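You operate a simulated robot arm through the tools that you are given. There is no shell and no other tool. Be economical: measure what you need, move in short steps, check, and stop when the job is done.

You are at the controls of a simulated robot arm. One attempt, no reset.

JOB
Open the left fridge door, fetch the juice carton and stand it on the worktop over the dishwasher, then shut the door. Take the black pepper mill from the sideboard top and put it on the top of the hall cabinet. Open the wooden sideboard door, fetch the orange bowl from the lower sideboard shelf and set it on the open sideboard shelf, then shut the door. Open the dispenser door, put the fridge thermometer on the sideboard top away on the upper shelf of the fridge and shut the door again. Any order will do. Set down upright: juice carton, pepper mill, fridge thermometer.

Only the result counts: the job must be done as asked and must still hold three seconds after the hand-in. Knocking over, shifting, dropping, spilling or breaking anything else fails it.

ROBOT AND FRAMES
A 7-joint arm with a two-finger parallel gripper on a trunk, on a base that drives. Base frame: it is fixed to the floor where the robot stands at the start and does not move with it; the origin is under the middle of the robot, x ahead of it, y to its left, z up. Lengths are in mm, angles in degrees, forces in N, time in s.
With the tool pointing down near the work surface it reaches from about 100 to 460 mm from the robot's upright axis, wherever it stands. Its first joint turns from -115.0 to 115.0 degrees. Places, roughly: dispenser door [700, 300, 1400]; fridge door [1100, 0, 1300]; fridge thermometer [-4500, -2750, 1000]; open sideboard shelf [-5700, -2300, 300]; orange bowl (15x15x7 cm) [-4900, -2700, 300]; pepper mill [-5000, -2750, 1000]; top of the hall cabinet [-3500, -3500, 800]; upper shelf of the fridge [1100, 500, 1400]; wooden sideboard door [-4700, -2600, 600]; worktop over the dishwasher [-200, 1200, 900]. Payload 3.91 kg.
The tool frame sits at the grasp point between the pads (the TCP): z along the fingers, y along the line on which they close. The tips reach 30 mm beyond it. Largest opening 110 mm; finger width 20, thickness 10; the body of the gripper, 48 by 112 mm, starts 55 mm behind the TCP.
Orientation is told as [roll, pitch, yaw] about the base's x, y, z axes, in that order, counted from this pose: with the fingers straight down and closing along the base's y, the tool's x points along the base's -x, its y along +y and its z along -z.

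CONTROLS
- The arm moves only by the tool drive_tool. Its argument "motion" is a list of rows, each an object (a shift or turn left out is 0, a gripper value left out holds the last) with "translation": the shift along the base's x, y, z in m, a list of three; "delta_rot": the turn, a rotation vector about the base's x, y, z in degrees, a list of three; "gripper": the closure, from 0 (fully open) to 1 (shut). In form: [{"translation": [dx, dy, dz], "delta_rot": [rx, ry, rz], "gripper": gripper}, ...]. A call has 1 to 10 rows; each row is the pose to reach, as a shift and turn from the pose commanded when the call began. A row lasts 0.2 s, in which the tool goes at most 50 mm and 8.6 degrees; a call with a longer step from one row to the next is refused whole, and so is a gripper value outside its range. Where a pose cannot be reached the arm comes as near as it can. A force on the tool above 40 N (or 10 N above the force at the start of the call, whichever is more), or a blocked arm, ends the call early, and 0.2 s more pass. The fingers move at their own pace (about 153 mm/s each) and stop on an object; they squeeze with about 40 N. The grip force told is the motor's: it shows also when the fingers shut on nothing. Time passes only in rows, and 0.2 s behind the last, so rows that repeat a pose let the fingers close. It gives the time, the measured TCP pose, the force on the tool (base axes), the opening and the grip force at its end, in the units of the frame above (readings bear some noise), with the torque about the TCP (base axes, N m) and any sound that the robot's microphone picked up.
- Cameras (640 x 400 px; columns grow to the right, rows downward): "scene" is now at [221.5, 246.4, 1527.9]; the picture's right is [0.46, -0.89, 0.00], its down [-0.48, -0.25, -0.84] and it looks along [0.75, 0.39, -0.54] (base axes); focal length 214 px, centre (320, 200). "wrist" rides on the gripper at [72, 17, -103] in the tool frame; the picture's right is [-0.23, 0.97, 0.00], its down [-0.76, -0.18, -0.62] and it looks along [-0.61, -0.14, 0.78] (tool axes); focal length 222 px, centre (320, 200). There is no depth. A picture from a camera that has moved, and an enlarged one, comes with that camera's place and axes in the base frame and with its lens. The place of the scene camera against the robot may be out by one fixed shift of up to 12 mm in any direction.
- capture(camera): a new picture of that camera. No time passes.
- raise_lower(by): slides the trunk up (or, below 0, down) by that many mm; the arm and the scene camera ride with it, the base frame stays. It gives what a move gives, with no picture.
- roll_base(legs): drives the robot by 1 to 6 legs, each [ahead, left, turn to the left] in mm, mm and degrees, along the robot's own axes; the way and the turn of a leg run together, so that a leg with both is an arc; at most 1500 mm and 180 degrees a leg. The arm and the cameras ride along, it lands a little off, and it stops where it bumps. It gives what a move gives.
- head_to(pan, tilt): turns the head with the scene camera to pan (to the left, within 80 degrees either way) and tilt (down, from -29 to 69), counted from straight ahead of the robot. It gives what a move gives.
- inspect(camera, box): a new picture of the part [left, top, right, bottom] of that camera's present view, enlarged. No time passes.
- job_done(): hands the job in; it is judged then, once.

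Go step by step. Nothing tells you exact positions but the pictures and the camera data: compare them with the known pose of the tool, close in by small moves and look again before you grip or let go. The budget is 207 turns and 200 pictures, counting those below and the enlarged ones. Unless the task says otherwise, let go and move clear before handing in.

The tools are called after ">>>" as a command line: name --argument value ..., lists and objects as JSON in quotes. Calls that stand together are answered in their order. drive_tool: Moves the arm, as the interface text tells. Its arguments: {"type":"object","properties":{"motion":{"type":"array","items":{"type":"object","properties":{"translation":{"type":"array","items":{"type":"number"}},"delta_rot":{"type":"array","items":{"type":"number"}},"gripper":{"type":"number"}}}}},"required":["motion"]} The other tools are called the same way: raise_lower (by) slides the trunk up or down; roll_base (legs) drives the base; head_to (pan, tilt) turns the head that bears the scene camera; capture (camera) takes a picture; inspect (camera, box) takes an enlarged picture of a part of a camera's view; job_done () hands the job in.

At the start:

```text
time: 0.0
eef_pos: [437.1, 142.2, 1622.8]
ee_rot: [0.0, 0.0, 0.0]
force: [0.2, 0.0, 0.1]
wrist_torque: [0.03, 0.02, 0.01]
opening: 110.2
grip_force: 0.1
trunk travel left (down, up): [-851.0, 139.0]
robot x, y, heading: [1.7, 0.2, -0.0]
head pan, tilt: [27.5, 32.5]
```

scene: 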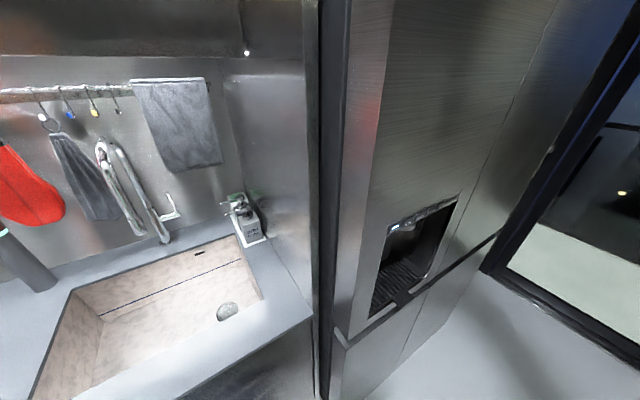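
wrist: 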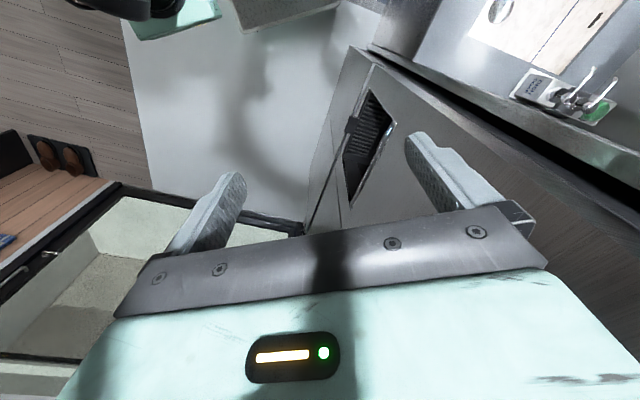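

I see the fridge with the dispenser ahead-left. I'll look around with the head to understand the fridge layout.

>>> head_to --pan 0 --tilt 15

>>> capture --camera "scene"

>>> head_to --pan 75 --tilt 25

>>> capture --camera "scene"

>>> head_to --pan -70 --tilt 25

>>> capture --camera "scene"

```text
time: 0.9
eef_pos: [437.4, 141.7, 1623.6]
ee_rot: [0.0, 0.1, 0.0]
force: [-0.2, -0.1, 0.5]
wrist_torque: [0.02, 0.01, -0.01]
opening: 110.0
grip_force: 0.1
trunk travel left (down, up): [-851.0, 139.0]
robot x, y, heading: [-0.9, -2.4, 0.0]
head pan, tilt: [0.0, 15.0]
```

```text
197 pictures are left
camera scene: at [235.7, 205.2, 1556.0], right [0.0, -1.0, 0.0], down [-0.26, 0.0, -0.97], along [0.97, 0.0, -0.26], focal length 214 px, centre (320, 200)
```

scene: 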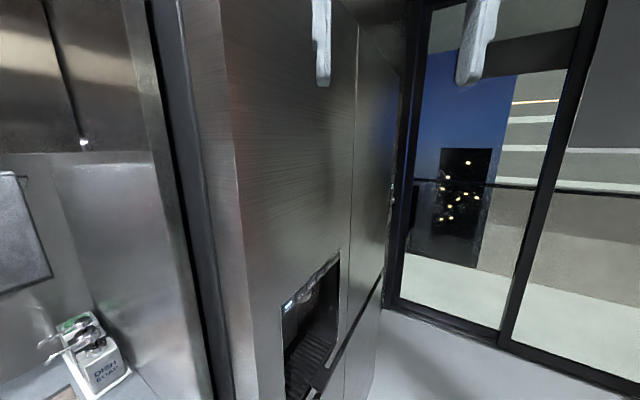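

```text
time: 2.4
eef_pos: [435.8, 141.8, 1622.2]
ee_rot: [0.0, 0.0, 0.0]
force: [-0.3, -0.3, -0.5]
wrist_torque: [-0.01, 0.01, 0.02]
opening: 109.7
grip_force: 0.0
trunk travel left (down, up): [-851.0, 139.0]
robot x, y, heading: [1.0, -1.6, 0.2]
head pan, tilt: [75.0, 25.0]
```

```text
196 pictures are left
camera scene: at [166.2, 294.2, 1539.9], right [0.97, -0.26, 0.0], down [-0.11, -0.41, -0.91], along [0.24, 0.88, -0.42], focal length 214 px, centre (320, 200)
```

scene: 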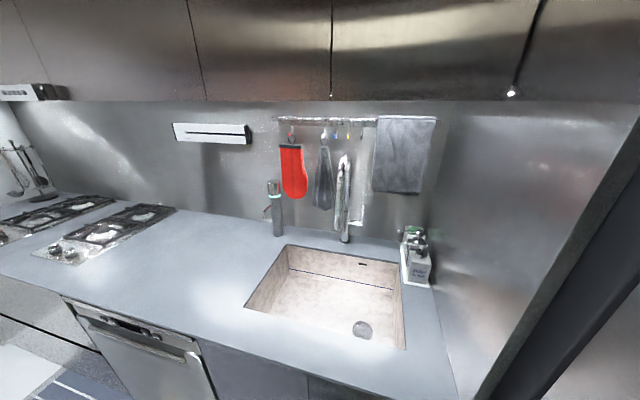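

```text
time: 4.7
eef_pos: [436.7, 140.5, 1623.1]
ee_rot: [0.1, 0.0, 0.0]
force: [0.4, -1.6, 0.2]
wrist_torque: [0.01, -0.01, 0.01]
opening: 109.9
grip_force: 0.0
trunk travel left (down, up): [-851.0, 139.0]
robot x, y, heading: [2.7, 1.9, -0.1]
head pan, tilt: [-70.0, 25.0]
```

```text
195 pictures are left
camera scene: at [173.8, 118.6, 1539.9], right [-0.94, -0.34, 0.0], down [-0.14, 0.4, -0.91], along [0.31, -0.85, -0.42], focal length 214 px, centre (320, 200)
```

scene: 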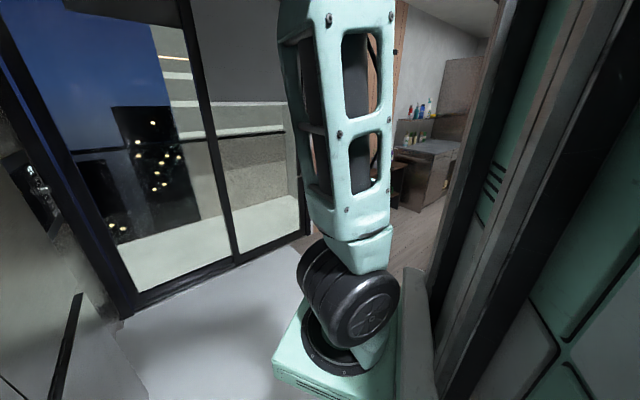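

>>> head_to --pan -30 --tilt 45

>>> capture --camera "scene"

>>> head_to --pan 15 --tilt 35

>>> inspect --camera "scene" --box '[220, 50, 540, 350]'

```text
time: 5.8
eef_pos: [436.2, 140.4, 1623.0]
ee_rot: [0.0, 0.0, 0.0]
force: [-0.1, 0.2, -0.4]
wrist_torque: [-0.02, 0.0, 0.0]
opening: 110.1
grip_force: 0.1
trunk travel left (down, up): [-851.0, 139.0]
robot x, y, heading: [0.4, 2.1, 0.3]
head pan, tilt: [-30.0, 45.0]
```

```text
194 pictures are left
camera scene: at [212.7, 164.5, 1509.3], right [-0.5, -0.87, 0.0], down [-0.61, 0.35, -0.71], along [0.61, -0.35, -0.71], focal length 214 px, centre (320, 200)
```

scene: 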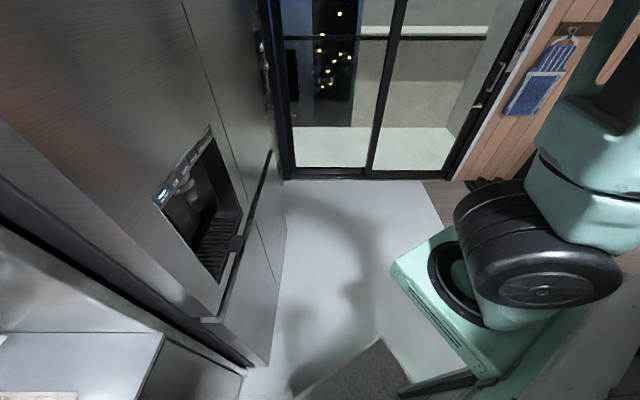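

```text
time: 6.9
eef_pos: [435.8, 140.0, 1621.7]
ee_rot: [0.0, 0.0, -0.1]
force: [-0.4, -1.1, 0.1]
wrist_torque: [-0.01, -0.01, -0.03]
opening: 109.7
grip_force: 0.1
trunk travel left (down, up): [-851.0, 139.0]
robot x, y, heading: [-2.1, -1.9, -0.0]
head pan, tilt: [15.0, 35.0]
```

```text
1.33 times, centred on (380, 200) of scene
camera zoom: at [227.3, 227.9, 1524.1], right [0.26, -0.97, 0.0], down [-0.55, -0.15, -0.82], along [0.79, 0.21, -0.57], focal length 286 px, centre (240, 200)
```

zoom: 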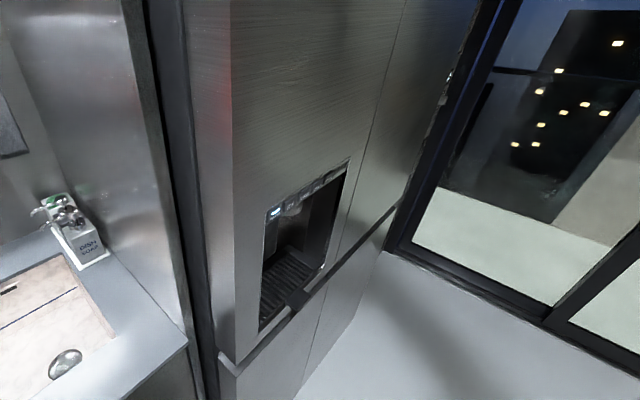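

>>> head_to --pan -80 --tilt 5

>>> capture --camera "scene"

>>> head_to --pan -80 --tilt 60

>>> capture --camera "scene"

```text
time: 8.6
eef_pos: [438.1, 142.0, 1623.2]
ee_rot: [0.0, -0.1, 0.0]
force: [0.8, 0.5, -1.0]
wrist_torque: [0.01, 0.0, 0.01]
opening: 110.1
grip_force: 0.0
trunk travel left (down, up): [-851.0, 139.0]
robot x, y, heading: [1.1, -0.6, -0.1]
head pan, tilt: [-80.0, 5.0]
```

```text
192 pictures are left
camera scene: at [158.3, 114.7, 1572.3], right [-0.98, -0.17, 0.0], down [-0.02, 0.09, -1.0], along [0.17, -0.98, -0.09], focal length 214 px, centre (320, 200)
```

scene: 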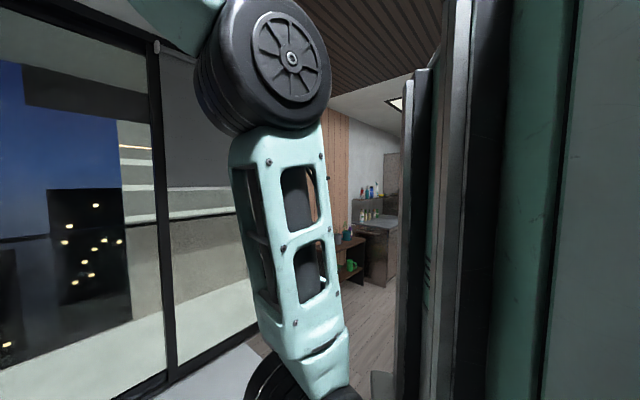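

```text
time: 9.8
eef_pos: [438.2, 140.7, 1623.1]
ee_rot: [0.0, 0.1, 0.0]
force: [-0.1, 0.1, 0.4]
wrist_torque: [0.01, 0.0, 0.04]
opening: 110.1
grip_force: 0.1
trunk travel left (down, up): [-851.0, 139.0]
robot x, y, heading: [-1.3, 2.8, -0.2]
head pan, tilt: [-80.0, 60.0]
```

```text
191 pictures are left
camera scene: at [153.8, 139.5, 1489.9], right [-0.98, -0.17, 0.0], down [-0.15, 0.85, -0.5], along [0.09, -0.49, -0.87], focal length 214 px, centre (320, 200)
```

scene: 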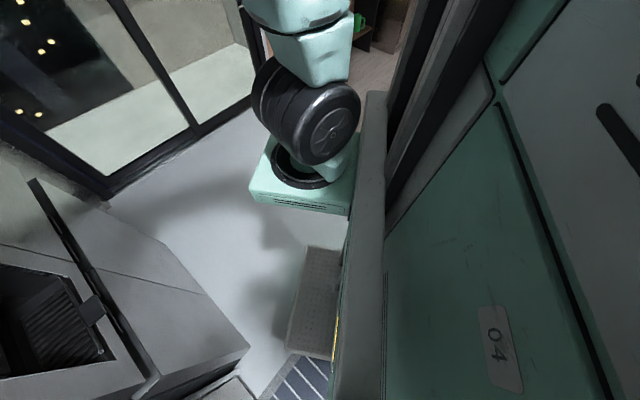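

Robot's right side looks clear. I'll step right and turn left to face the fridge front.

>>> roll_base --legs '[[0, -450, 0], [0, 0, 55]]'

>>> head_to --pan 0 --tilt 20

>>> capture --camera "scene"

>>> capture --camera "wrist"

```text
time: 15.1
eef_pos: [131.7, -20.5, 1622.4]
ee_rot: [0.0, 0.0, 55.3]
force: [-0.5, 0.0, -0.3]
wrist_torque: [-0.02, 0.0, 0.0]
opening: 109.8
grip_force: 0.1
trunk travel left (down, up): [-851.0, 139.0]
robot x, y, heading: [-0.9, -455.6, 55.2]
head pan, tilt: [-80.0, 60.0]
```

```text
time: 16.6
eef_pos: [132.1, -19.8, 1623.4]
ee_rot: [0.0, -0.1, 55.3]
force: [-0.2, -0.4, -0.3]
wrist_torque: [0.02, -0.03, 0.0]
opening: 109.8
grip_force: 0.1
trunk travel left (down, up): [-851.0, 139.0]
robot x, y, heading: [-5.8, -456.7, 55.2]
head pan, tilt: [0.0, 20.0]
```

```text
190 pictures are left
camera scene: at [-34.7, -148.9, 1547.9], right [0.82, -0.57, 0.0], down [-0.2, -0.28, -0.94], along [0.54, 0.77, -0.34], focal length 214 px, centre (320, 200)
```

scene: 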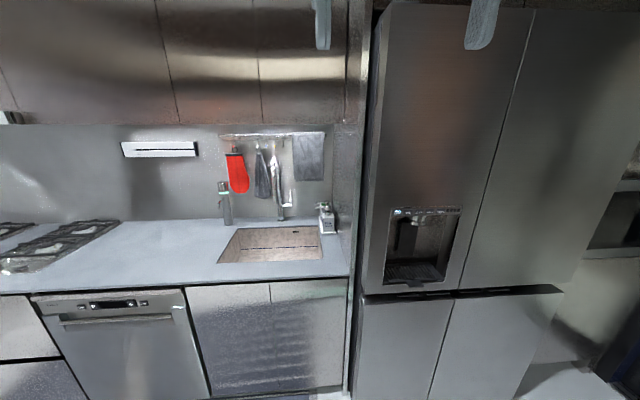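

```text
189 pictures are left
camera wrist: at [77.0, -68.4, 1726.1], right [-0.67, 0.74, 0.0], down [0.58, 0.53, 0.62], along [0.46, 0.42, -0.78], focal length 222 px, centre (320, 200)
```

wrist: 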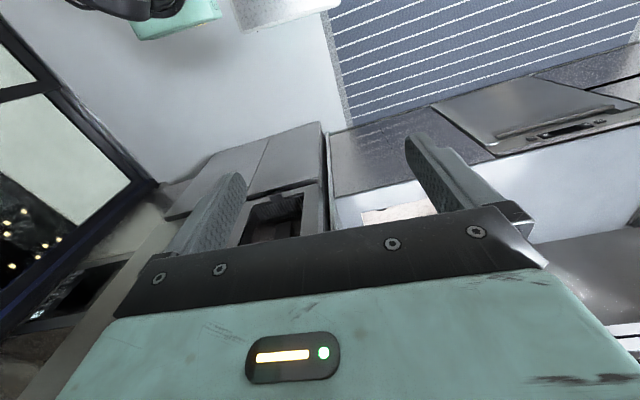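

>>> inspect --camera "scene" --box '[350, 230, 590, 380]'

>>> inspect --camera "scene" --box '[340, 0, 640, 188]'

```text
2.67 times, centred on (470, 305) of scene
camera zoom: at [-34.7, -148.9, 1547.9], right [0.82, -0.57, 0.0], down [-0.2, -0.28, -0.94], along [0.54, 0.77, -0.34], focal length 572 px, centre (-80, -80)
```

zoom: 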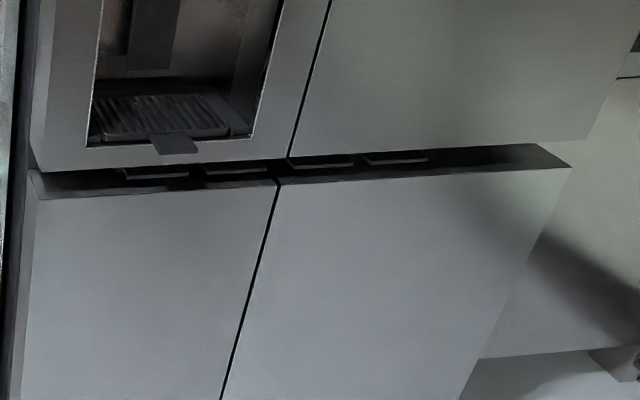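

```text
2.13 times, centred on (490, 94) of scene
camera zoom: at [-34.7, -148.9, 1547.9], right [0.82, -0.57, 0.0], down [-0.2, -0.28, -0.94], along [0.54, 0.77, -0.34], focal length 456 px, centre (-42, 426)
```

zoom: 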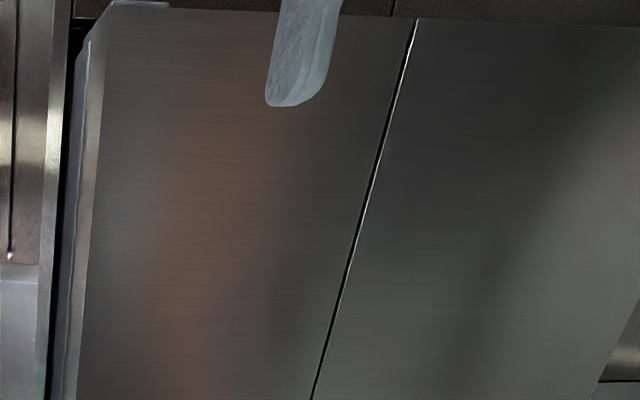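

The fridge has upper and lower French doors with small lips in the gap. I'll lower the trunk to see the grips in the gap.

>>> raise_lower --by -620

>>> head_to --pan -30 --tilt 0

>>> capture --camera "scene"

```text
refused: -620 is not a number from -400 to 400
```

```text
time: 17.5
eef_pos: [131.6, -20.1, 1622.6]
ee_rot: [0.0, 0.0, 55.3]
force: [-0.1, -0.5, -0.3]
wrist_torque: [0.01, 0.01, 0.01]
opening: 109.9
grip_force: 0.1
trunk travel left (down, up): [-851.0, 139.0]
robot x, y, heading: [1.7, -461.0, 55.4]
head pan, tilt: [-30.0, 0.0]
```

```text
186 pictures are left
camera scene: at [-6.4, -186.9, 1580.2], right [0.43, -0.9, 0.0], down [0.0, 0.0, -1.0], along [0.9, 0.43, 0.0], focal length 214 px, centre (320, 200)
```

scene: 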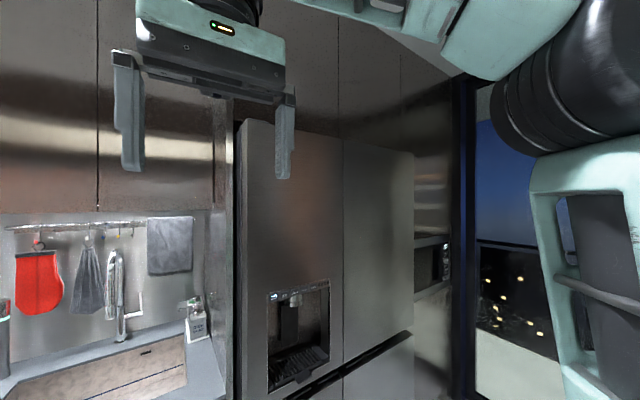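

>>> raise_lower --by -400

>>> raise_lower --by -270

>>> head_to --pan -20 --tilt 0

>>> capture --camera "scene"

>>> inspect --camera "scene" --box '[220, 130, 460, 280]'

```text
time: 21.4
eef_pos: [132.9, -19.9, 1222.1]
ee_rot: [0.0, 0.0, 55.3]
force: [0.0, -0.4, 0.4]
wrist_torque: [0.0, -0.02, 0.01]
opening: 109.9
grip_force: 0.0
trunk travel left (down, up): [-451.0, 539.0]
robot x, y, heading: [2.0, -461.6, 55.3]
head pan, tilt: [-30.0, 0.0]
```

```text
time: 24.1
eef_pos: [130.8, -20.7, 952.3]
ee_rot: [-0.1, 0.0, 55.2]
force: [0.0, 0.5, 0.3]
wrist_torque: [0.05, -0.01, -0.02]
opening: 110.1
grip_force: 0.0
trunk travel left (down, up): [-181.0, 809.0]
robot x, y, heading: [1.1, -457.0, 55.4]
head pan, tilt: [-30.0, 0.0]
```

```text
time: 24.8
eef_pos: [131.7, -20.0, 953.1]
ee_rot: [0.0, 0.0, 55.2]
force: [0.0, -0.4, -0.4]
wrist_torque: [0.01, -0.01, 0.0]
opening: 110.3
grip_force: 0.1
trunk travel left (down, up): [-181.0, 809.0]
robot x, y, heading: [2.5, -462.8, 55.5]
head pan, tilt: [-20.0, 0.0]
```

```text
185 pictures are left
camera scene: at [-14.3, -173.4, 910.2], right [0.58, -0.82, 0.0], down [0.0, 0.0, -1.0], along [0.82, 0.58, 0.0], focal length 214 px, centre (320, 200)
```

scene: 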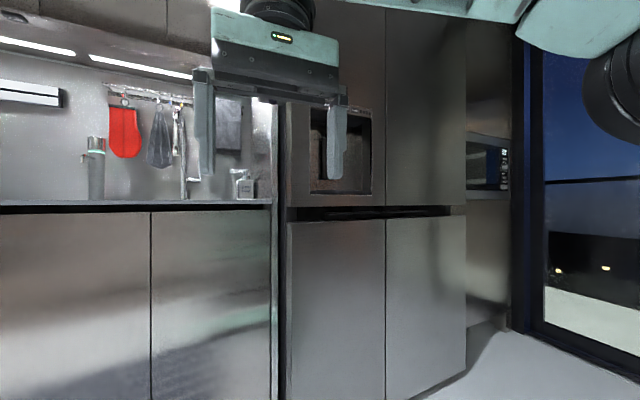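

```text
2.67 times, centred on (340, 205) of scene
camera zoom: at [-14.3, -173.4, 910.2], right [0.58, -0.82, 0.0], down [0.0, 0.0, -1.0], along [0.82, 0.58, 0.0], focal length 572 px, centre (267, 187)
```

zoom: 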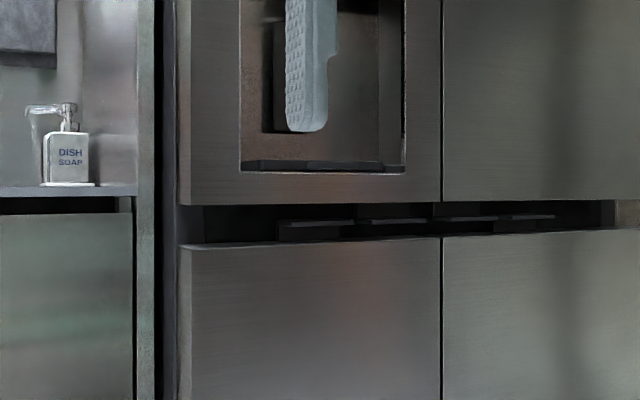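

I'll turn the gripper to point forward so the wrist camera sits beneath it, looking up into the gap.

>>> drive_tool --motion '[{"delta_rot": [6.95, -4.88, 0]}, {"delta_rot": [13.9, -9.76, 0]}, {"delta_rot": [20.9, -14.6, 0]}, {"delta_rot": [27.8, -19.5, 0]}, {"delta_rot": [34.8, -24.4, 0]}, {"delta_rot": [41.7, -29.2, 0]}, {"delta_rot": [48.7, -34.1, 0]}, {"delta_rot": [55.6, -39.0, 0]}, {"delta_rot": [62.6, -43.9, 0]}, {"delta_rot": [69.5, -48.7, 0]}]'

>>> capture --camera "wrist"

```text
time: 27.0
eef_pos: [131.5, -20.4, 953.7]
ee_rot: [-2.9, -85.0, 58.1]
force: [0.2, -0.1, -0.1]
wrist_torque: [0.02, 0.01, 0.01]
opening: 110.0
grip_force: 0.0
trunk travel left (down, up): [-181.0, 809.0]
robot x, y, heading: [5.6, -465.5, 55.4]
head pan, tilt: [-20.0, 0.0]
```

```text
183 pictures are left
camera wrist: at [56.0, -98.9, 890.0], right [-0.79, 0.57, 0.22], down [-0.17, -0.55, 0.81], along [0.59, 0.6, 0.54], focal length 222 px, centre (320, 200)
```

wrist: 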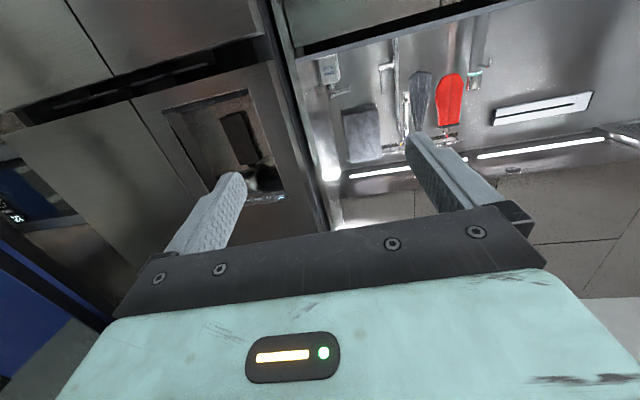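

>>> roll_base --legs '[[200, -370, 0]]'

>>> capture --camera "wrist"

>>> head_to --pan 0 --tilt 0

>>> capture --camera "scene"

```text
time: 29.6
eef_pos: [551.5, -61.9, 953.0]
ee_rot: [-3.9, -84.9, 58.6]
force: [0.8, -0.3, 0.5]
wrist_torque: [0.04, 0.01, -0.02]
opening: 109.9
grip_force: 0.1
trunk travel left (down, up): [-181.0, 809.0]
robot x, y, heading: [418.3, -502.3, 55.4]
head pan, tilt: [-20.0, 0.0]
```

```text
182 pictures are left
camera wrist: at [475.2, -140.9, 889.8], right [-0.79, 0.58, 0.22], down [-0.18, -0.55, 0.82], along [0.59, 0.6, 0.54], focal length 222 px, centre (320, 200)
```

wrist: 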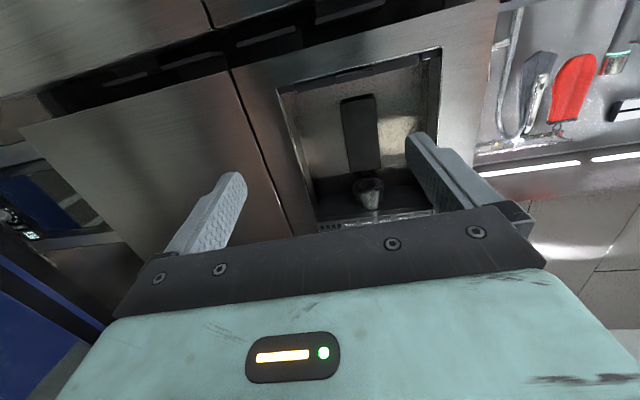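

```text
time: 30.4
eef_pos: [552.0, -62.2, 952.6]
ee_rot: [-3.9, -84.9, 58.7]
force: [0.0, 0.3, 1.0]
wrist_torque: [-0.02, 0.01, 0.02]
opening: 109.8
grip_force: 0.0
trunk travel left (down, up): [-181.0, 809.0]
robot x, y, heading: [418.5, -502.4, 55.3]
head pan, tilt: [0.0, 0.0]
```

```text
181 pictures are left
camera scene: at [382.6, -193.3, 910.2], right [0.82, -0.57, 0.0], down [0.0, 0.0, -1.0], along [0.57, 0.82, 0.0], focal length 214 px, centre (320, 200)
```

scene: 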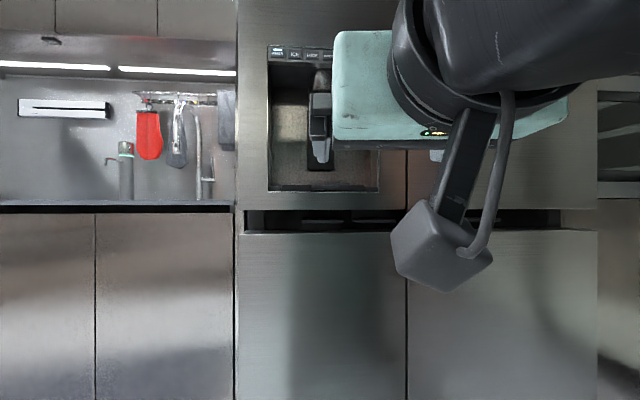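

>>> inspect --camera "scene" --box '[235, 190, 411, 245]'

>>> inspect --camera "wrist" --box '[40, 0, 460, 130]'

```text
3.64 times, centred on (323, 218) of scene
camera zoom: at [382.6, -193.3, 910.2], right [0.82, -0.57, 0.0], down [0.0, 0.0, -1.0], along [0.57, 0.82, 0.0], focal length 780 px, centre (309, 136)
```

zoom: 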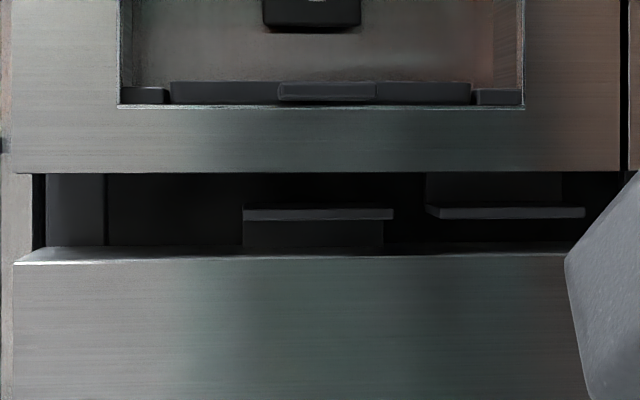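

```text
1.52 times, centred on (250, 65) of wrist
camera zoom: at [475.2, -140.9, 889.8], right [-0.79, 0.58, 0.22], down [-0.18, -0.55, 0.82], along [0.59, 0.6, 0.54], focal length 338 px, centre (427, 406)
```

zoom: 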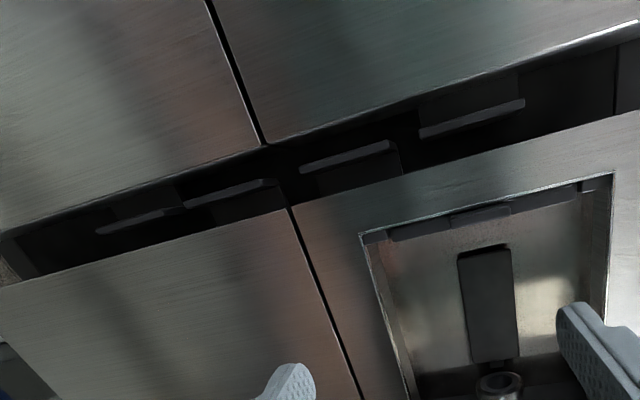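

The lip nearest the seam hangs from the upper-left door, so that's its handle. I'll roll the gripper so it closes vertically to grip that lip.

>>> drive_tool --motion '[{"delta_rot": [4.1, -2.85, 0]}]'

>>> drive_tool --motion '[{"delta_rot": [-4.84, -6.99, 0]}, {"delta_rot": [-9.67, -13.97, 0]}, {"delta_rot": [-14.5, -20.96, 0]}, {"delta_rot": [-19.35, -27.95, 0]}, {"delta_rot": [-24.2, -34.9, 0]}, {"delta_rot": [-29.0, -41.9, 0]}, {"delta_rot": [-33.9, -48.9, 0]}, {"delta_rot": [-38.7, -55.9, 0]}, {"delta_rot": [-43.5, -62.9, 0]}, {"delta_rot": [-48.4, -69.9, 0]}]'

>>> drive_tool --motion '[{"delta_rot": [-2.84, -4.1, 0], "gripper": 0.74}, {"delta_rot": [-2.84, -4.1, 0]}, {"delta_rot": [-2.84, -4.1, 0]}]'

>>> capture --camera "wrist"

>>> capture --camera "scene"

```text
time: 30.8
eef_pos: [554.3, -62.6, 959.6]
ee_rot: [91.8, -89.3, -37.2]
force: [-0.2, -0.2, 0.1]
wrist_torque: [0.01, 0.0, 0.0]
opening: 110.1
grip_force: 0.1
trunk travel left (down, up): [-181.0, 809.0]
robot x, y, heading: [417.7, -497.1, 55.4]
head pan, tilt: [0.0, 0.0]
```

```text
time: 33.0
eef_pos: [553.5, -63.4, 960.9]
ee_rot: [-90.6, -5.6, 145.1]
force: [0.0, -0.4, -0.7]
wrist_torque: [0.0, 0.0, -0.04]
opening: 109.9
grip_force: 0.0
trunk travel left (down, up): [-181.0, 809.0]
robot x, y, heading: [418.4, -500.1, 55.0]
head pan, tilt: [0.0, 0.0]
```

```text
time: 33.8
eef_pos: [552.8, -63.2, 959.5]
ee_rot: [-90.6, -0.8, 145.1]
force: [-0.7, 0.1, -0.5]
wrist_torque: [0.0, 0.03, -0.02]
opening: 28.5
grip_force: 0.0
trunk travel left (down, up): [-181.0, 809.0]
robot x, y, heading: [418.7, -499.8, 55.3]
head pan, tilt: [0.0, 0.0]
```

```text
178 pictures are left
camera wrist: at [552.6, -187.0, 940.5], right [-0.19, 0.15, -0.97], down [-0.98, -0.08, 0.18], along [-0.05, 0.99, 0.16], focal length 222 px, centre (320, 200)
```

wrist: 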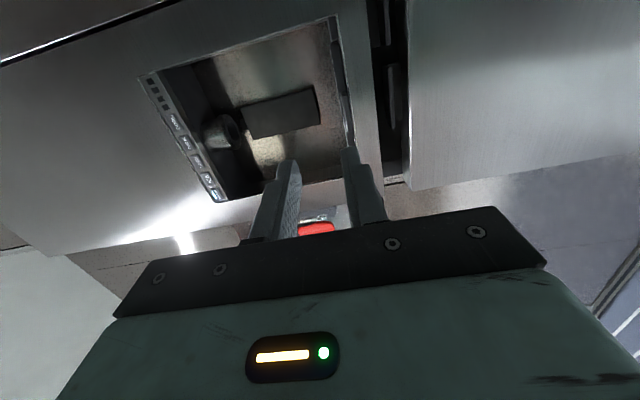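

```text
177 pictures are left
camera scene: at [386.7, -193.2, 898.2], right [0.8, -0.6, 0.0], down [-0.08, -0.1, -0.99], along [0.6, 0.79, -0.13], focal length 214 px, centre (320, 200)
```

scene: 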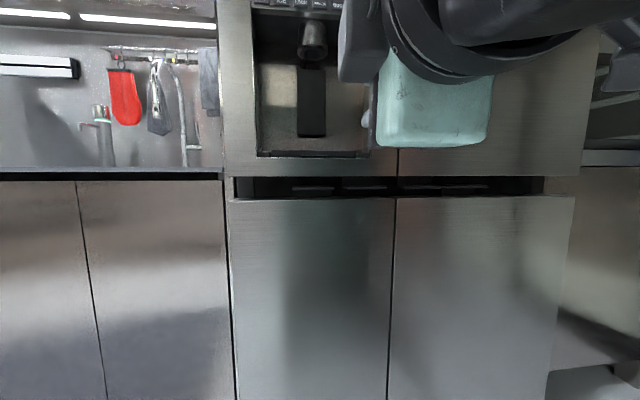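

>>> drive_tool --motion '[{"translation": [0.02, -0.013, -0.035]}, {"translation": [0.04, -0.026, -0.07]}, {"translation": [0.057, -0.038, -0.103]}]'

>>> roll_base --legs '[[190, 0, 0]]'

>>> capture --camera "wrist"

>>> capture --camera "scene"

```text
time: 34.6
eef_pos: [581.4, -83.9, 832.0]
ee_rot: [-90.4, -0.1, 144.5]
force: [-3.3, -2.4, -0.3]
wrist_torque: [0.15, -0.07, -0.17]
opening: 28.7
grip_force: 0.0
out of reach, approached as far as the arm can: row 1, 2, 3
trunk travel left (down, up): [-181.0, 809.0]
robot x, y, heading: [420.0, -501.9, 55.1]
head pan, tilt: [0.0, 0.0]
```

```text
time: 36.2
eef_pos: [687.0, 72.3, 832.5]
ee_rot: [-90.4, 0.3, 145.0]
force: [-0.2, -0.3, 0.8]
wrist_torque: [0.0, 0.04, 0.0]
opening: 28.3
grip_force: 0.1
trunk travel left (down, up): [-181.0, 809.0]
robot x, y, heading: [525.3, -346.4, 54.9]
head pan, tilt: [0.0, 0.0]
```

```text
176 pictures are left
camera wrist: at [687.6, -54.3, 814.6], right [-0.18, 0.13, -0.98], down [-0.98, -0.07, 0.17], along [-0.05, 0.99, 0.14], focal length 222 px, centre (320, 200)
```

wrist: 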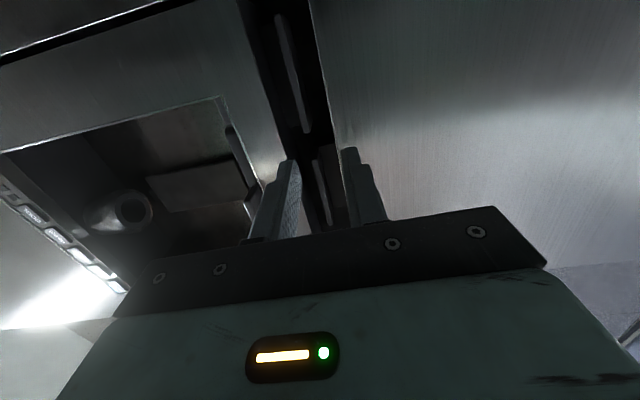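

```text
175 pictures are left
camera scene: at [492.2, -38.0, 910.2], right [0.82, -0.57, 0.0], down [0.0, 0.0, -1.0], along [0.57, 0.82, 0.0], focal length 214 px, centre (320, 200)
```

scene: 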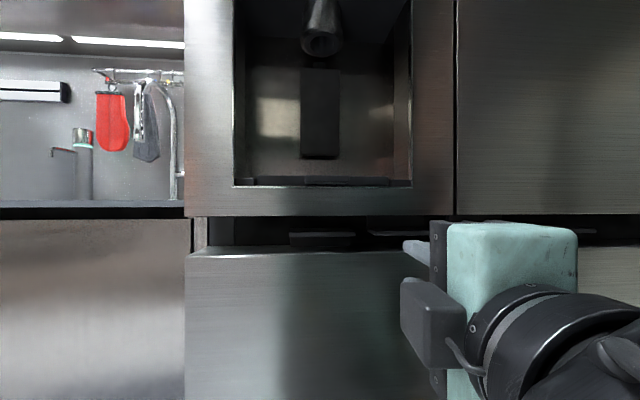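

>>> raise_lower --by 26

>>> inspect --camera "scene" --box '[280, 180, 480, 305]'

>>> inspect --camera "wrist" --box '[200, 0, 440, 240]'

```text
time: 36.9
eef_pos: [688.7, 71.2, 857.5]
ee_rot: [-90.5, 0.3, 144.9]
force: [0.2, -0.4, -1.6]
wrist_torque: [-0.02, 0.01, 0.03]
opening: 28.7
grip_force: 0.1
trunk travel left (down, up): [-207.0, 783.0]
robot x, y, heading: [528.2, -346.2, 54.9]
head pan, tilt: [0.0, 0.0]
```

```text
3.20 times, centred on (380, 242) of scene
camera zoom: at [492.2, -38.0, 936.3], right [0.82, -0.57, 0.0], down [0.0, 0.0, -1.0], along [0.57, 0.82, 0.0], focal length 686 px, centre (128, 64)
```

zoom: 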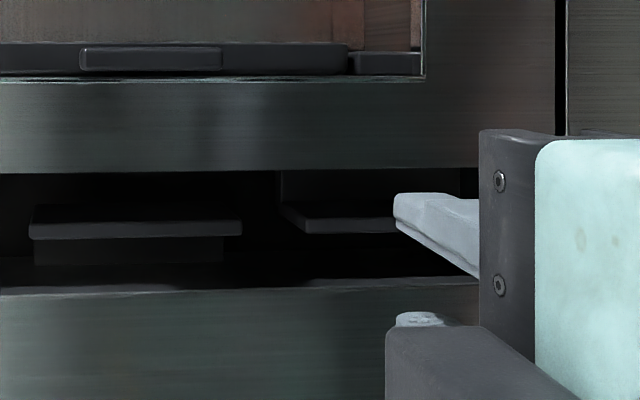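

```text
1.67 times, centred on (320, 120) of wrist
camera zoom: at [687.6, -54.3, 840.7], right [-0.18, 0.13, -0.97], down [-0.98, -0.07, 0.17], along [-0.05, 0.99, 0.14], focal length 370 px, centre (320, 333)
```

zoom: 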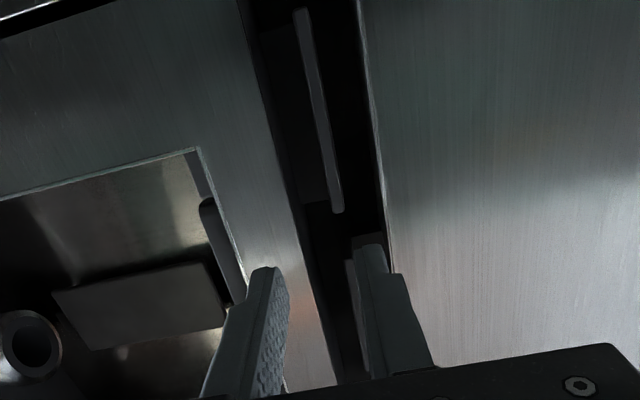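

The lip is located at about z 849, 266–371 mm right of the door's left edge and ~13 mm behind the front. I'll align the open fingers and creep in.

>>> drive_tool --motion '[{"translation": [0.031, -0.021, -0.009], "gripper": 0.8}, {"translation": [0.031, -0.021, -0.009]}]'

>>> roll_base --legs '[[70, 0, 0]]'

>>> capture --camera "wrist"

>>> capture --camera "scene"

```text
time: 37.5
eef_pos: [698.1, 58.8, 833.2]
ee_rot: [-90.6, 0.3, 144.9]
force: [-0.8, 0.6, -0.7]
wrist_torque: [-0.04, -0.02, -0.01]
opening: 21.9
grip_force: 0.0
out of reach, approached as far as the arm can: row 1, 2
trunk travel left (down, up): [-207.0, 783.0]
robot x, y, heading: [525.7, -349.7, 54.7]
head pan, tilt: [0.0, 0.0]
```

```text
time: 38.5
eef_pos: [736.9, 116.8, 834.1]
ee_rot: [-90.4, 0.3, 145.0]
force: [0.5, 0.1, -0.4]
wrist_torque: [0.01, 0.05, 0.0]
opening: 22.0
grip_force: 0.1
trunk travel left (down, up): [-207.0, 783.0]
robot x, y, heading: [567.9, -286.9, 55.2]
head pan, tilt: [0.0, 0.0]
```

```text
172 pictures are left
camera wrist: at [738.7, -8.2, 816.4], right [-0.18, 0.13, -0.98], down [-0.98, -0.07, 0.17], along [-0.05, 0.99, 0.14], focal length 222 px, centre (320, 200)
```

wrist: 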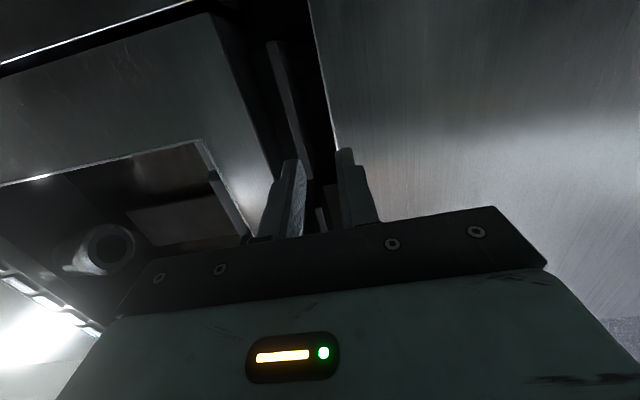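

```text
171 pictures are left
camera scene: at [532.2, 19.3, 936.2], right [0.82, -0.57, 0.0], down [0.0, 0.0, -1.0], along [0.57, 0.82, 0.0], focal length 214 px, centre (320, 200)
```

scene: 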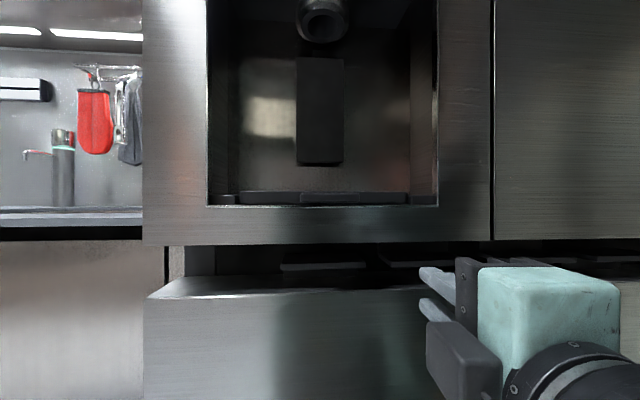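

>>> drive_tool --motion '[{"translation": [-0.014, -0.039, 0.008]}, {"translation": [-0.027, -0.078, 0.015]}, {"translation": [-0.027, -0.078, 0.015]}]'

>>> roll_base --legs '[[90, 0, 0]]'

>>> capture --camera "wrist"

```text
time: 39.3
eef_pos: [697.6, 39.5, 842.6]
ee_rot: [-90.5, 0.3, 144.8]
force: [-0.2, 0.2, -0.3]
wrist_torque: [-0.01, 0.01, 0.01]
opening: 22.0
grip_force: 0.0
out of reach, approached as far as the arm can: row 1, 2, 3
trunk travel left (down, up): [-207.0, 783.0]
robot x, y, heading: [564.0, -287.4, 55.2]
head pan, tilt: [0.0, 0.0]
```

```text
time: 40.4
eef_pos: [750.6, 112.6, 841.8]
ee_rot: [-90.5, 0.3, 144.7]
force: [-0.1, -0.4, 0.0]
wrist_torque: [-0.03, 0.01, 0.0]
opening: 22.1
grip_force: 0.1
trunk travel left (down, up): [-207.0, 783.0]
robot x, y, heading: [615.8, -213.5, 55.0]
head pan, tilt: [0.0, 0.0]
```

```text
170 pictures are left
camera wrist: at [750.0, -12.4, 824.3], right [-0.18, 0.14, -0.97], down [-0.98, -0.07, 0.17], along [-0.05, 0.99, 0.15], focal length 222 px, centre (320, 200)
```

wrist: 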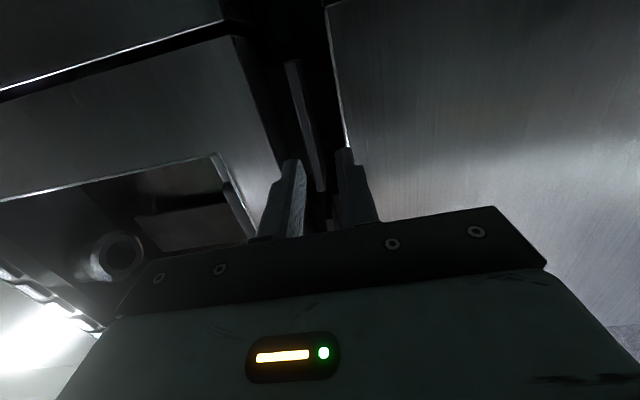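

>>> drive_tool --motion '[{"translation": [-0.01, -0.015, 0.04]}, {"translation": [-0.01, -0.015, 0.08]}, {"translation": [-0.01, -0.015, 0.126]}, {"translation": [-0.01, -0.015, 0.126]}]'

>>> raise_lower --by -120

```text
time: 41.2
eef_pos: [717.9, 98.2, 930.6]
ee_rot: [-90.4, 1.0, 143.5]
force: [16.2, -3.2, 4.2]
wrist_torque: [-0.17, 0.64, 1.18]
opening: 22.0
grip_force: 0.1
out of reach, approached as far as the arm can: row 1, 2, 3
trunk travel left (down, up): [-207.0, 783.0]
robot x, y, heading: [619.4, -213.8, 54.9]
head pan, tilt: [0.0, 0.0]
stopped in row 3: the force on the tool passed its limit at 81 N (the readings are from after the stop); the commanded pose is now the measured one
```

```text
time: 42.7
eef_pos: [717.7, 99.2, 808.7]
ee_rot: [-90.6, 1.2, 143.6]
force: [16.9, -8.1, 5.9]
wrist_torque: [-0.19, 0.71, 1.6]
opening: 21.8
grip_force: 0.1
trunk travel left (down, up): [-87.0, 903.0]
robot x, y, heading: [617.1, -213.6, 55.3]
head pan, tilt: [0.0, 0.0]
```

Something touched. I'll look at where the arm presses.

>>> capture --camera "scene"

>>> capture --camera "wrist"

>>> head_to --pan -40 --tilt 10

>>> capture --camera "scene"

```text
169 pictures are left
camera scene: at [583.0, 94.1, 815.4], right [0.83, -0.56, 0.0], down [0.0, 0.0, -1.0], along [0.56, 0.83, -0.01], focal length 214 px, centre (320, 200)
```

scene: 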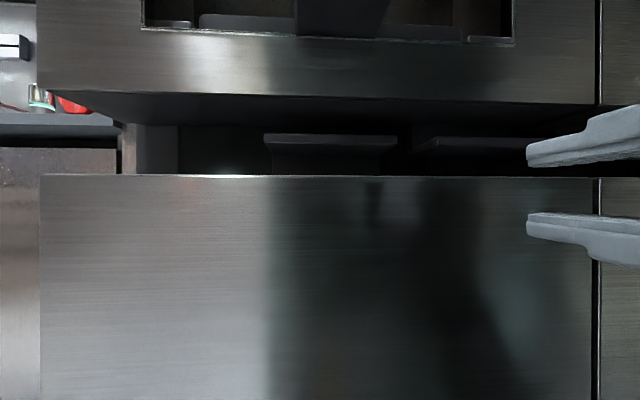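

```text
168 pictures are left
camera wrist: at [714.6, -27.0, 793.3], right [-0.16, 0.13, -0.98], down [-0.99, -0.05, 0.16], along [-0.03, 0.99, 0.14], focal length 222 px, centre (320, 200)
```

wrist: 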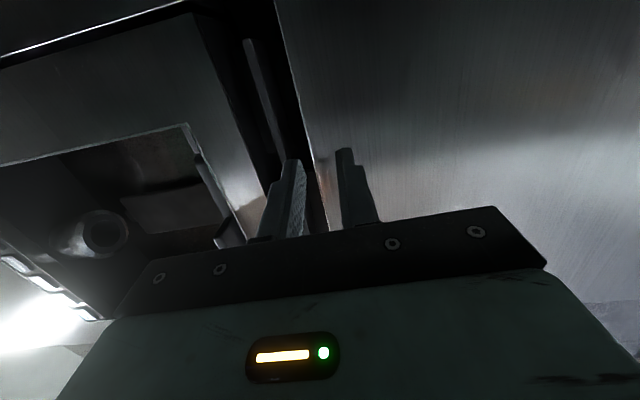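

```text
time: 43.7
eef_pos: [718.5, 95.9, 806.6]
ee_rot: [-90.5, 1.8, 143.1]
force: [98.5, -52.1, -61.7]
wrist_torque: [3.54, -4.22, 9.15]
opening: 22.2
grip_force: 0.1
trunk travel left (down, up): [-87.0, 903.0]
robot x, y, heading: [620.5, -216.9, 54.7]
head pan, tilt: [-40.0, 10.0]
```

```text
167 pictures are left
camera scene: at [586.1, 93.5, 808.8], right [0.81, -0.58, 0.0], down [-0.05, -0.06, -1.0], along [0.58, 0.81, -0.08], focal length 214 px, centre (320, 200)
```

scene: 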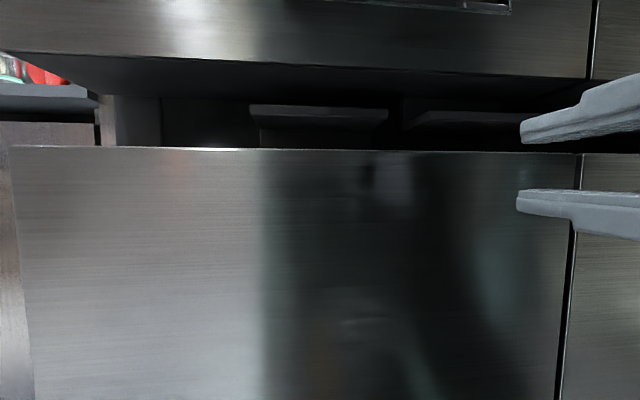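

The gripper is pressing the robot's own camera head. I'll turn the head left, out of the way.

>>> head_to --pan 75 --tilt 10

>>> drive_tool --motion '[{"translation": [0.0, -0.02, 0.0]}, {"translation": [0.02, -0.04, 0.02]}, {"translation": [0.025, -0.04, 0.04]}]'

```text
time: 45.7
eef_pos: [716.4, 98.4, 810.2]
ee_rot: [-90.6, 1.3, 143.8]
force: [-0.6, 0.0, 0.2]
wrist_torque: [-0.01, 0.0, 0.01]
opening: 21.9
grip_force: 0.0
trunk travel left (down, up): [-87.0, 903.0]
robot x, y, heading: [617.4, -213.2, 55.0]
head pan, tilt: [75.0, 10.0]
```

```text
time: 46.5
eef_pos: [711.0, 102.2, 834.4]
ee_rot: [-90.6, 2.1, 142.5]
force: [-0.4, 0.7, 0.9]
wrist_torque: [-0.01, 0.02, -0.03]
opening: 22.2
grip_force: 0.0
out of reach, approached as far as the arm can: row 1, 2, 3
trunk travel left (down, up): [-87.0, 903.0]
robot x, y, heading: [618.6, -215.4, 55.2]
head pan, tilt: [75.0, 10.0]
```

>>> roll_base --legs '[[-200, 0, 0]]'

>>> drive_tool --motion '[{"delta_rot": [4.84, 6.99, 0]}, {"delta_rot": [9.67, 13.97, 0]}, {"delta_rot": [14.5, 20.96, 0]}, {"delta_rot": [19.35, 27.95, 0]}, {"delta_rot": [24.2, 34.9, 0]}, {"delta_rot": [29.0, 41.9, 0]}, {"delta_rot": [33.9, 48.9, 0]}, {"delta_rot": [38.7, 55.9, 0]}, {"delta_rot": [43.5, 62.9, 0]}, {"delta_rot": [48.4, 69.9, 0]}]'

>>> drive_tool --motion '[{"delta_rot": [4.84, 6.99, 0]}, {"delta_rot": [9.67, 13.97, 0]}, {"delta_rot": [14.5, 20.96, 0]}, {"delta_rot": [19.35, 27.95, 0]}, {"delta_rot": [24.2, 34.9, 0]}, {"delta_rot": [29.0, 41.9, 0]}, {"delta_rot": [33.9, 48.9, 0]}, {"delta_rot": [38.7, 55.9, 0]}, {"delta_rot": [43.5, 62.9, 0]}, {"delta_rot": [48.4, 69.9, 0]}]'

>>> drive_tool --motion '[{"translation": [0, 0, 0], "delta_rot": [4.5, 6.5, 0]}, {"delta_rot": [4.5, 6.5, 0], "translation": [0.02, -0.04, 0.02]}]'

```text
time: 48.1
eef_pos: [596.5, -61.3, 836.9]
ee_rot: [-90.4, 1.7, 142.7]
force: [-0.3, -0.5, 1.0]
wrist_torque: [-0.03, -0.02, 0.02]
opening: 22.1
grip_force: 0.1
trunk travel left (down, up): [-87.0, 903.0]
robot x, y, heading: [500.7, -377.6, 54.9]
head pan, tilt: [75.0, 10.0]
```

```text
time: 50.3
eef_pos: [593.0, -60.0, 836.2]
ee_rot: [-68.3, -82.9, 122.4]
force: [0.5, 0.3, -0.3]
wrist_torque: [-0.02, 0.0, 0.0]
opening: 22.1
grip_force: 0.2
out of reach, approached as far as the arm can: row 10
trunk travel left (down, up): [-87.0, 903.0]
robot x, y, heading: [502.5, -377.0, 55.0]
head pan, tilt: [75.0, 10.0]
```

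```text
time: 52.0
eef_pos: [594.1, -62.0, 832.3]
ee_rot: [86.4, -33.6, -33.5]
force: [18.1, -18.3, -9.6]
wrist_torque: [-0.3, -2.07, 3.42]
opening: 22.0
grip_force: 0.0
out of reach, approached as far as the arm can: row 2, 3, 4, 5, 6, 7, 8
trunk travel left (down, up): [-87.0, 903.0]
robot x, y, heading: [502.2, -379.6, 55.2]
head pan, tilt: [75.0, 10.0]
stopped in row 8: the force on the tool passed its limit at 69 N (the readings are from after the stop); the commanded pose is now the measured one
```

```text
time: 52.4
eef_pos: [598.7, -63.1, 830.2]
ee_rot: [86.1, -29.6, -34.7]
force: [14.0, -21.2, 1.9]
wrist_torque: [-0.66, -0.32, 3.56]
opening: 21.9
grip_force: 0.0
out of reach, approached as far as the arm can: row 1
trunk travel left (down, up): [-87.0, 903.0]
robot x, y, heading: [501.9, -381.6, 55.0]
head pan, tilt: [75.0, 10.0]
stopped in row 1: the force on the tool passed its limit at 48 N (the readings are from after the stop); the commanded pose is now the measured one
```

>>> drive_tool --motion '[{"delta_rot": [-4.84, -6.99, 0]}, {"delta_rot": [-9.67, -13.97, 0]}, {"delta_rot": [-14.5, -20.96, 0]}, {"delta_rot": [-19.35, -27.95, 0]}, {"delta_rot": [-24.2, -34.9, 0]}, {"delta_rot": [-29.0, -41.9, 0]}, {"delta_rot": [-33.9, -48.9, 0]}]'

>>> drive_tool --motion '[{"translation": [0.025, 0.035, 0.02]}, {"translation": [0.05, 0.07, 0.04]}, {"translation": [0.075, 0.105, 0.06]}]'

>>> head_to --pan -60 --tilt 20

>>> capture --camera "scene"

```text
time: 54.0
eef_pos: [597.5, -63.6, 830.9]
ee_rot: [51.7, -89.0, -0.2]
force: [-0.4, 0.0, -0.5]
wrist_torque: [-0.02, 0.03, -0.01]
opening: 22.0
grip_force: 0.1
trunk travel left (down, up): [-87.0, 903.0]
robot x, y, heading: [502.8, -380.6, 54.6]
head pan, tilt: [75.0, 10.0]
```

```text
time: 54.8
eef_pos: [649.2, 54.7, 894.4]
ee_rot: [68.5, -89.2, -16.5]
force: [-0.4, -0.7, 0.5]
wrist_torque: [0.04, 0.0, 0.01]
opening: 21.8
grip_force: 0.0
out of reach, approached as far as the arm can: row 1, 2, 3
trunk travel left (down, up): [-87.0, 903.0]
robot x, y, heading: [504.0, -380.7, 55.1]
head pan, tilt: [75.0, 10.0]
```

```text
time: 57.0
eef_pos: [648.1, 54.1, 895.5]
ee_rot: [66.2, -89.0, -14.4]
force: [-0.9, -0.1, -0.3]
wrist_torque: [-0.02, -0.01, -0.02]
opening: 21.9
grip_force: 0.1
trunk travel left (down, up): [-87.0, 903.0]
robot x, y, heading: [503.3, -378.7, 54.8]
head pan, tilt: [-60.0, 20.0]
```

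```text
166 pictures are left
camera scene: at [509.3, -153.5, 784.0], right [-0.09, -1.0, 0.0], down [-0.34, 0.03, -0.94], along [0.94, -0.08, -0.34], focal length 214 px, centre (320, 200)
```

scene: 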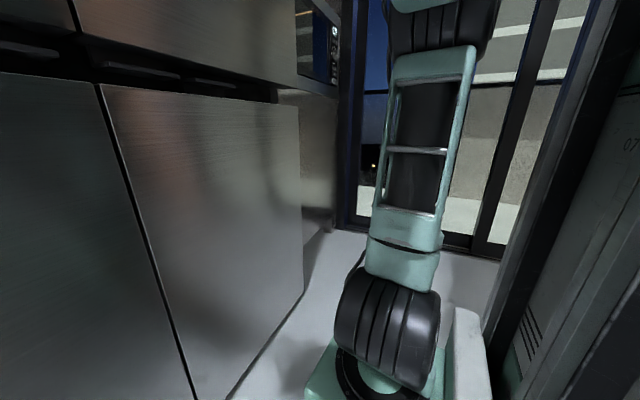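

The arm's own axis is forward-right on the robot, so I was too close, not too far. I'll back up and extend the arm instead.

>>> roll_base --legs '[[-170, 0, 0]]'

>>> drive_tool --motion '[{"translation": [0.025, 0.032, 0]}, {"translation": [0.05, 0.064, 0]}, {"translation": [0.075, 0.096, -0.01]}, {"translation": [0.1, 0.118, -0.02]}, {"translation": [0.11, 0.118, -0.03]}]'

>>> drive_tool --motion '[{"delta_rot": [-4.84, -6.99, 0]}, {"delta_rot": [-9.67, -13.97, 0]}, {"delta_rot": [-14.5, -20.96, 0]}, {"delta_rot": [-19.35, -27.95, 0]}, {"delta_rot": [-24.2, -34.9, 0]}, {"delta_rot": [-29.0, -41.9, 0]}, {"delta_rot": [-33.9, -48.9, 0]}, {"delta_rot": [-38.7, -55.9, 0]}, {"delta_rot": [-43.5, -62.9, 0]}, {"delta_rot": [-48.4, -69.9, 0]}]'

```text
time: 58.4
eef_pos: [552.2, -85.9, 895.0]
ee_rot: [66.3, -88.9, -14.6]
force: [-0.7, 0.3, 0.3]
wrist_torque: [0.0, -0.01, 0.0]
opening: 21.8
grip_force: 0.0
trunk travel left (down, up): [-87.0, 903.0]
robot x, y, heading: [402.4, -517.1, 54.9]
head pan, tilt: [-60.0, 20.0]
```

```text
time: 59.6
eef_pos: [662.1, 32.7, 863.9]
ee_rot: [65.7, -89.1, -14.0]
force: [-0.3, -0.8, -0.3]
wrist_torque: [-0.01, -0.01, -0.01]
opening: 21.8
grip_force: 0.0
trunk travel left (down, up): [-87.0, 903.0]
robot x, y, heading: [407.9, -521.3, 54.8]
head pan, tilt: [-60.0, 20.0]
```

```text
time: 61.8
eef_pos: [663.0, 31.0, 865.1]
ee_rot: [-93.6, -5.8, 145.1]
force: [0.1, -0.6, -0.4]
wrist_torque: [0.05, 0.01, -0.03]
opening: 22.0
grip_force: 0.1
trunk travel left (down, up): [-87.0, 903.0]
robot x, y, heading: [409.1, -520.5, 54.6]
head pan, tilt: [-60.0, 20.0]
```

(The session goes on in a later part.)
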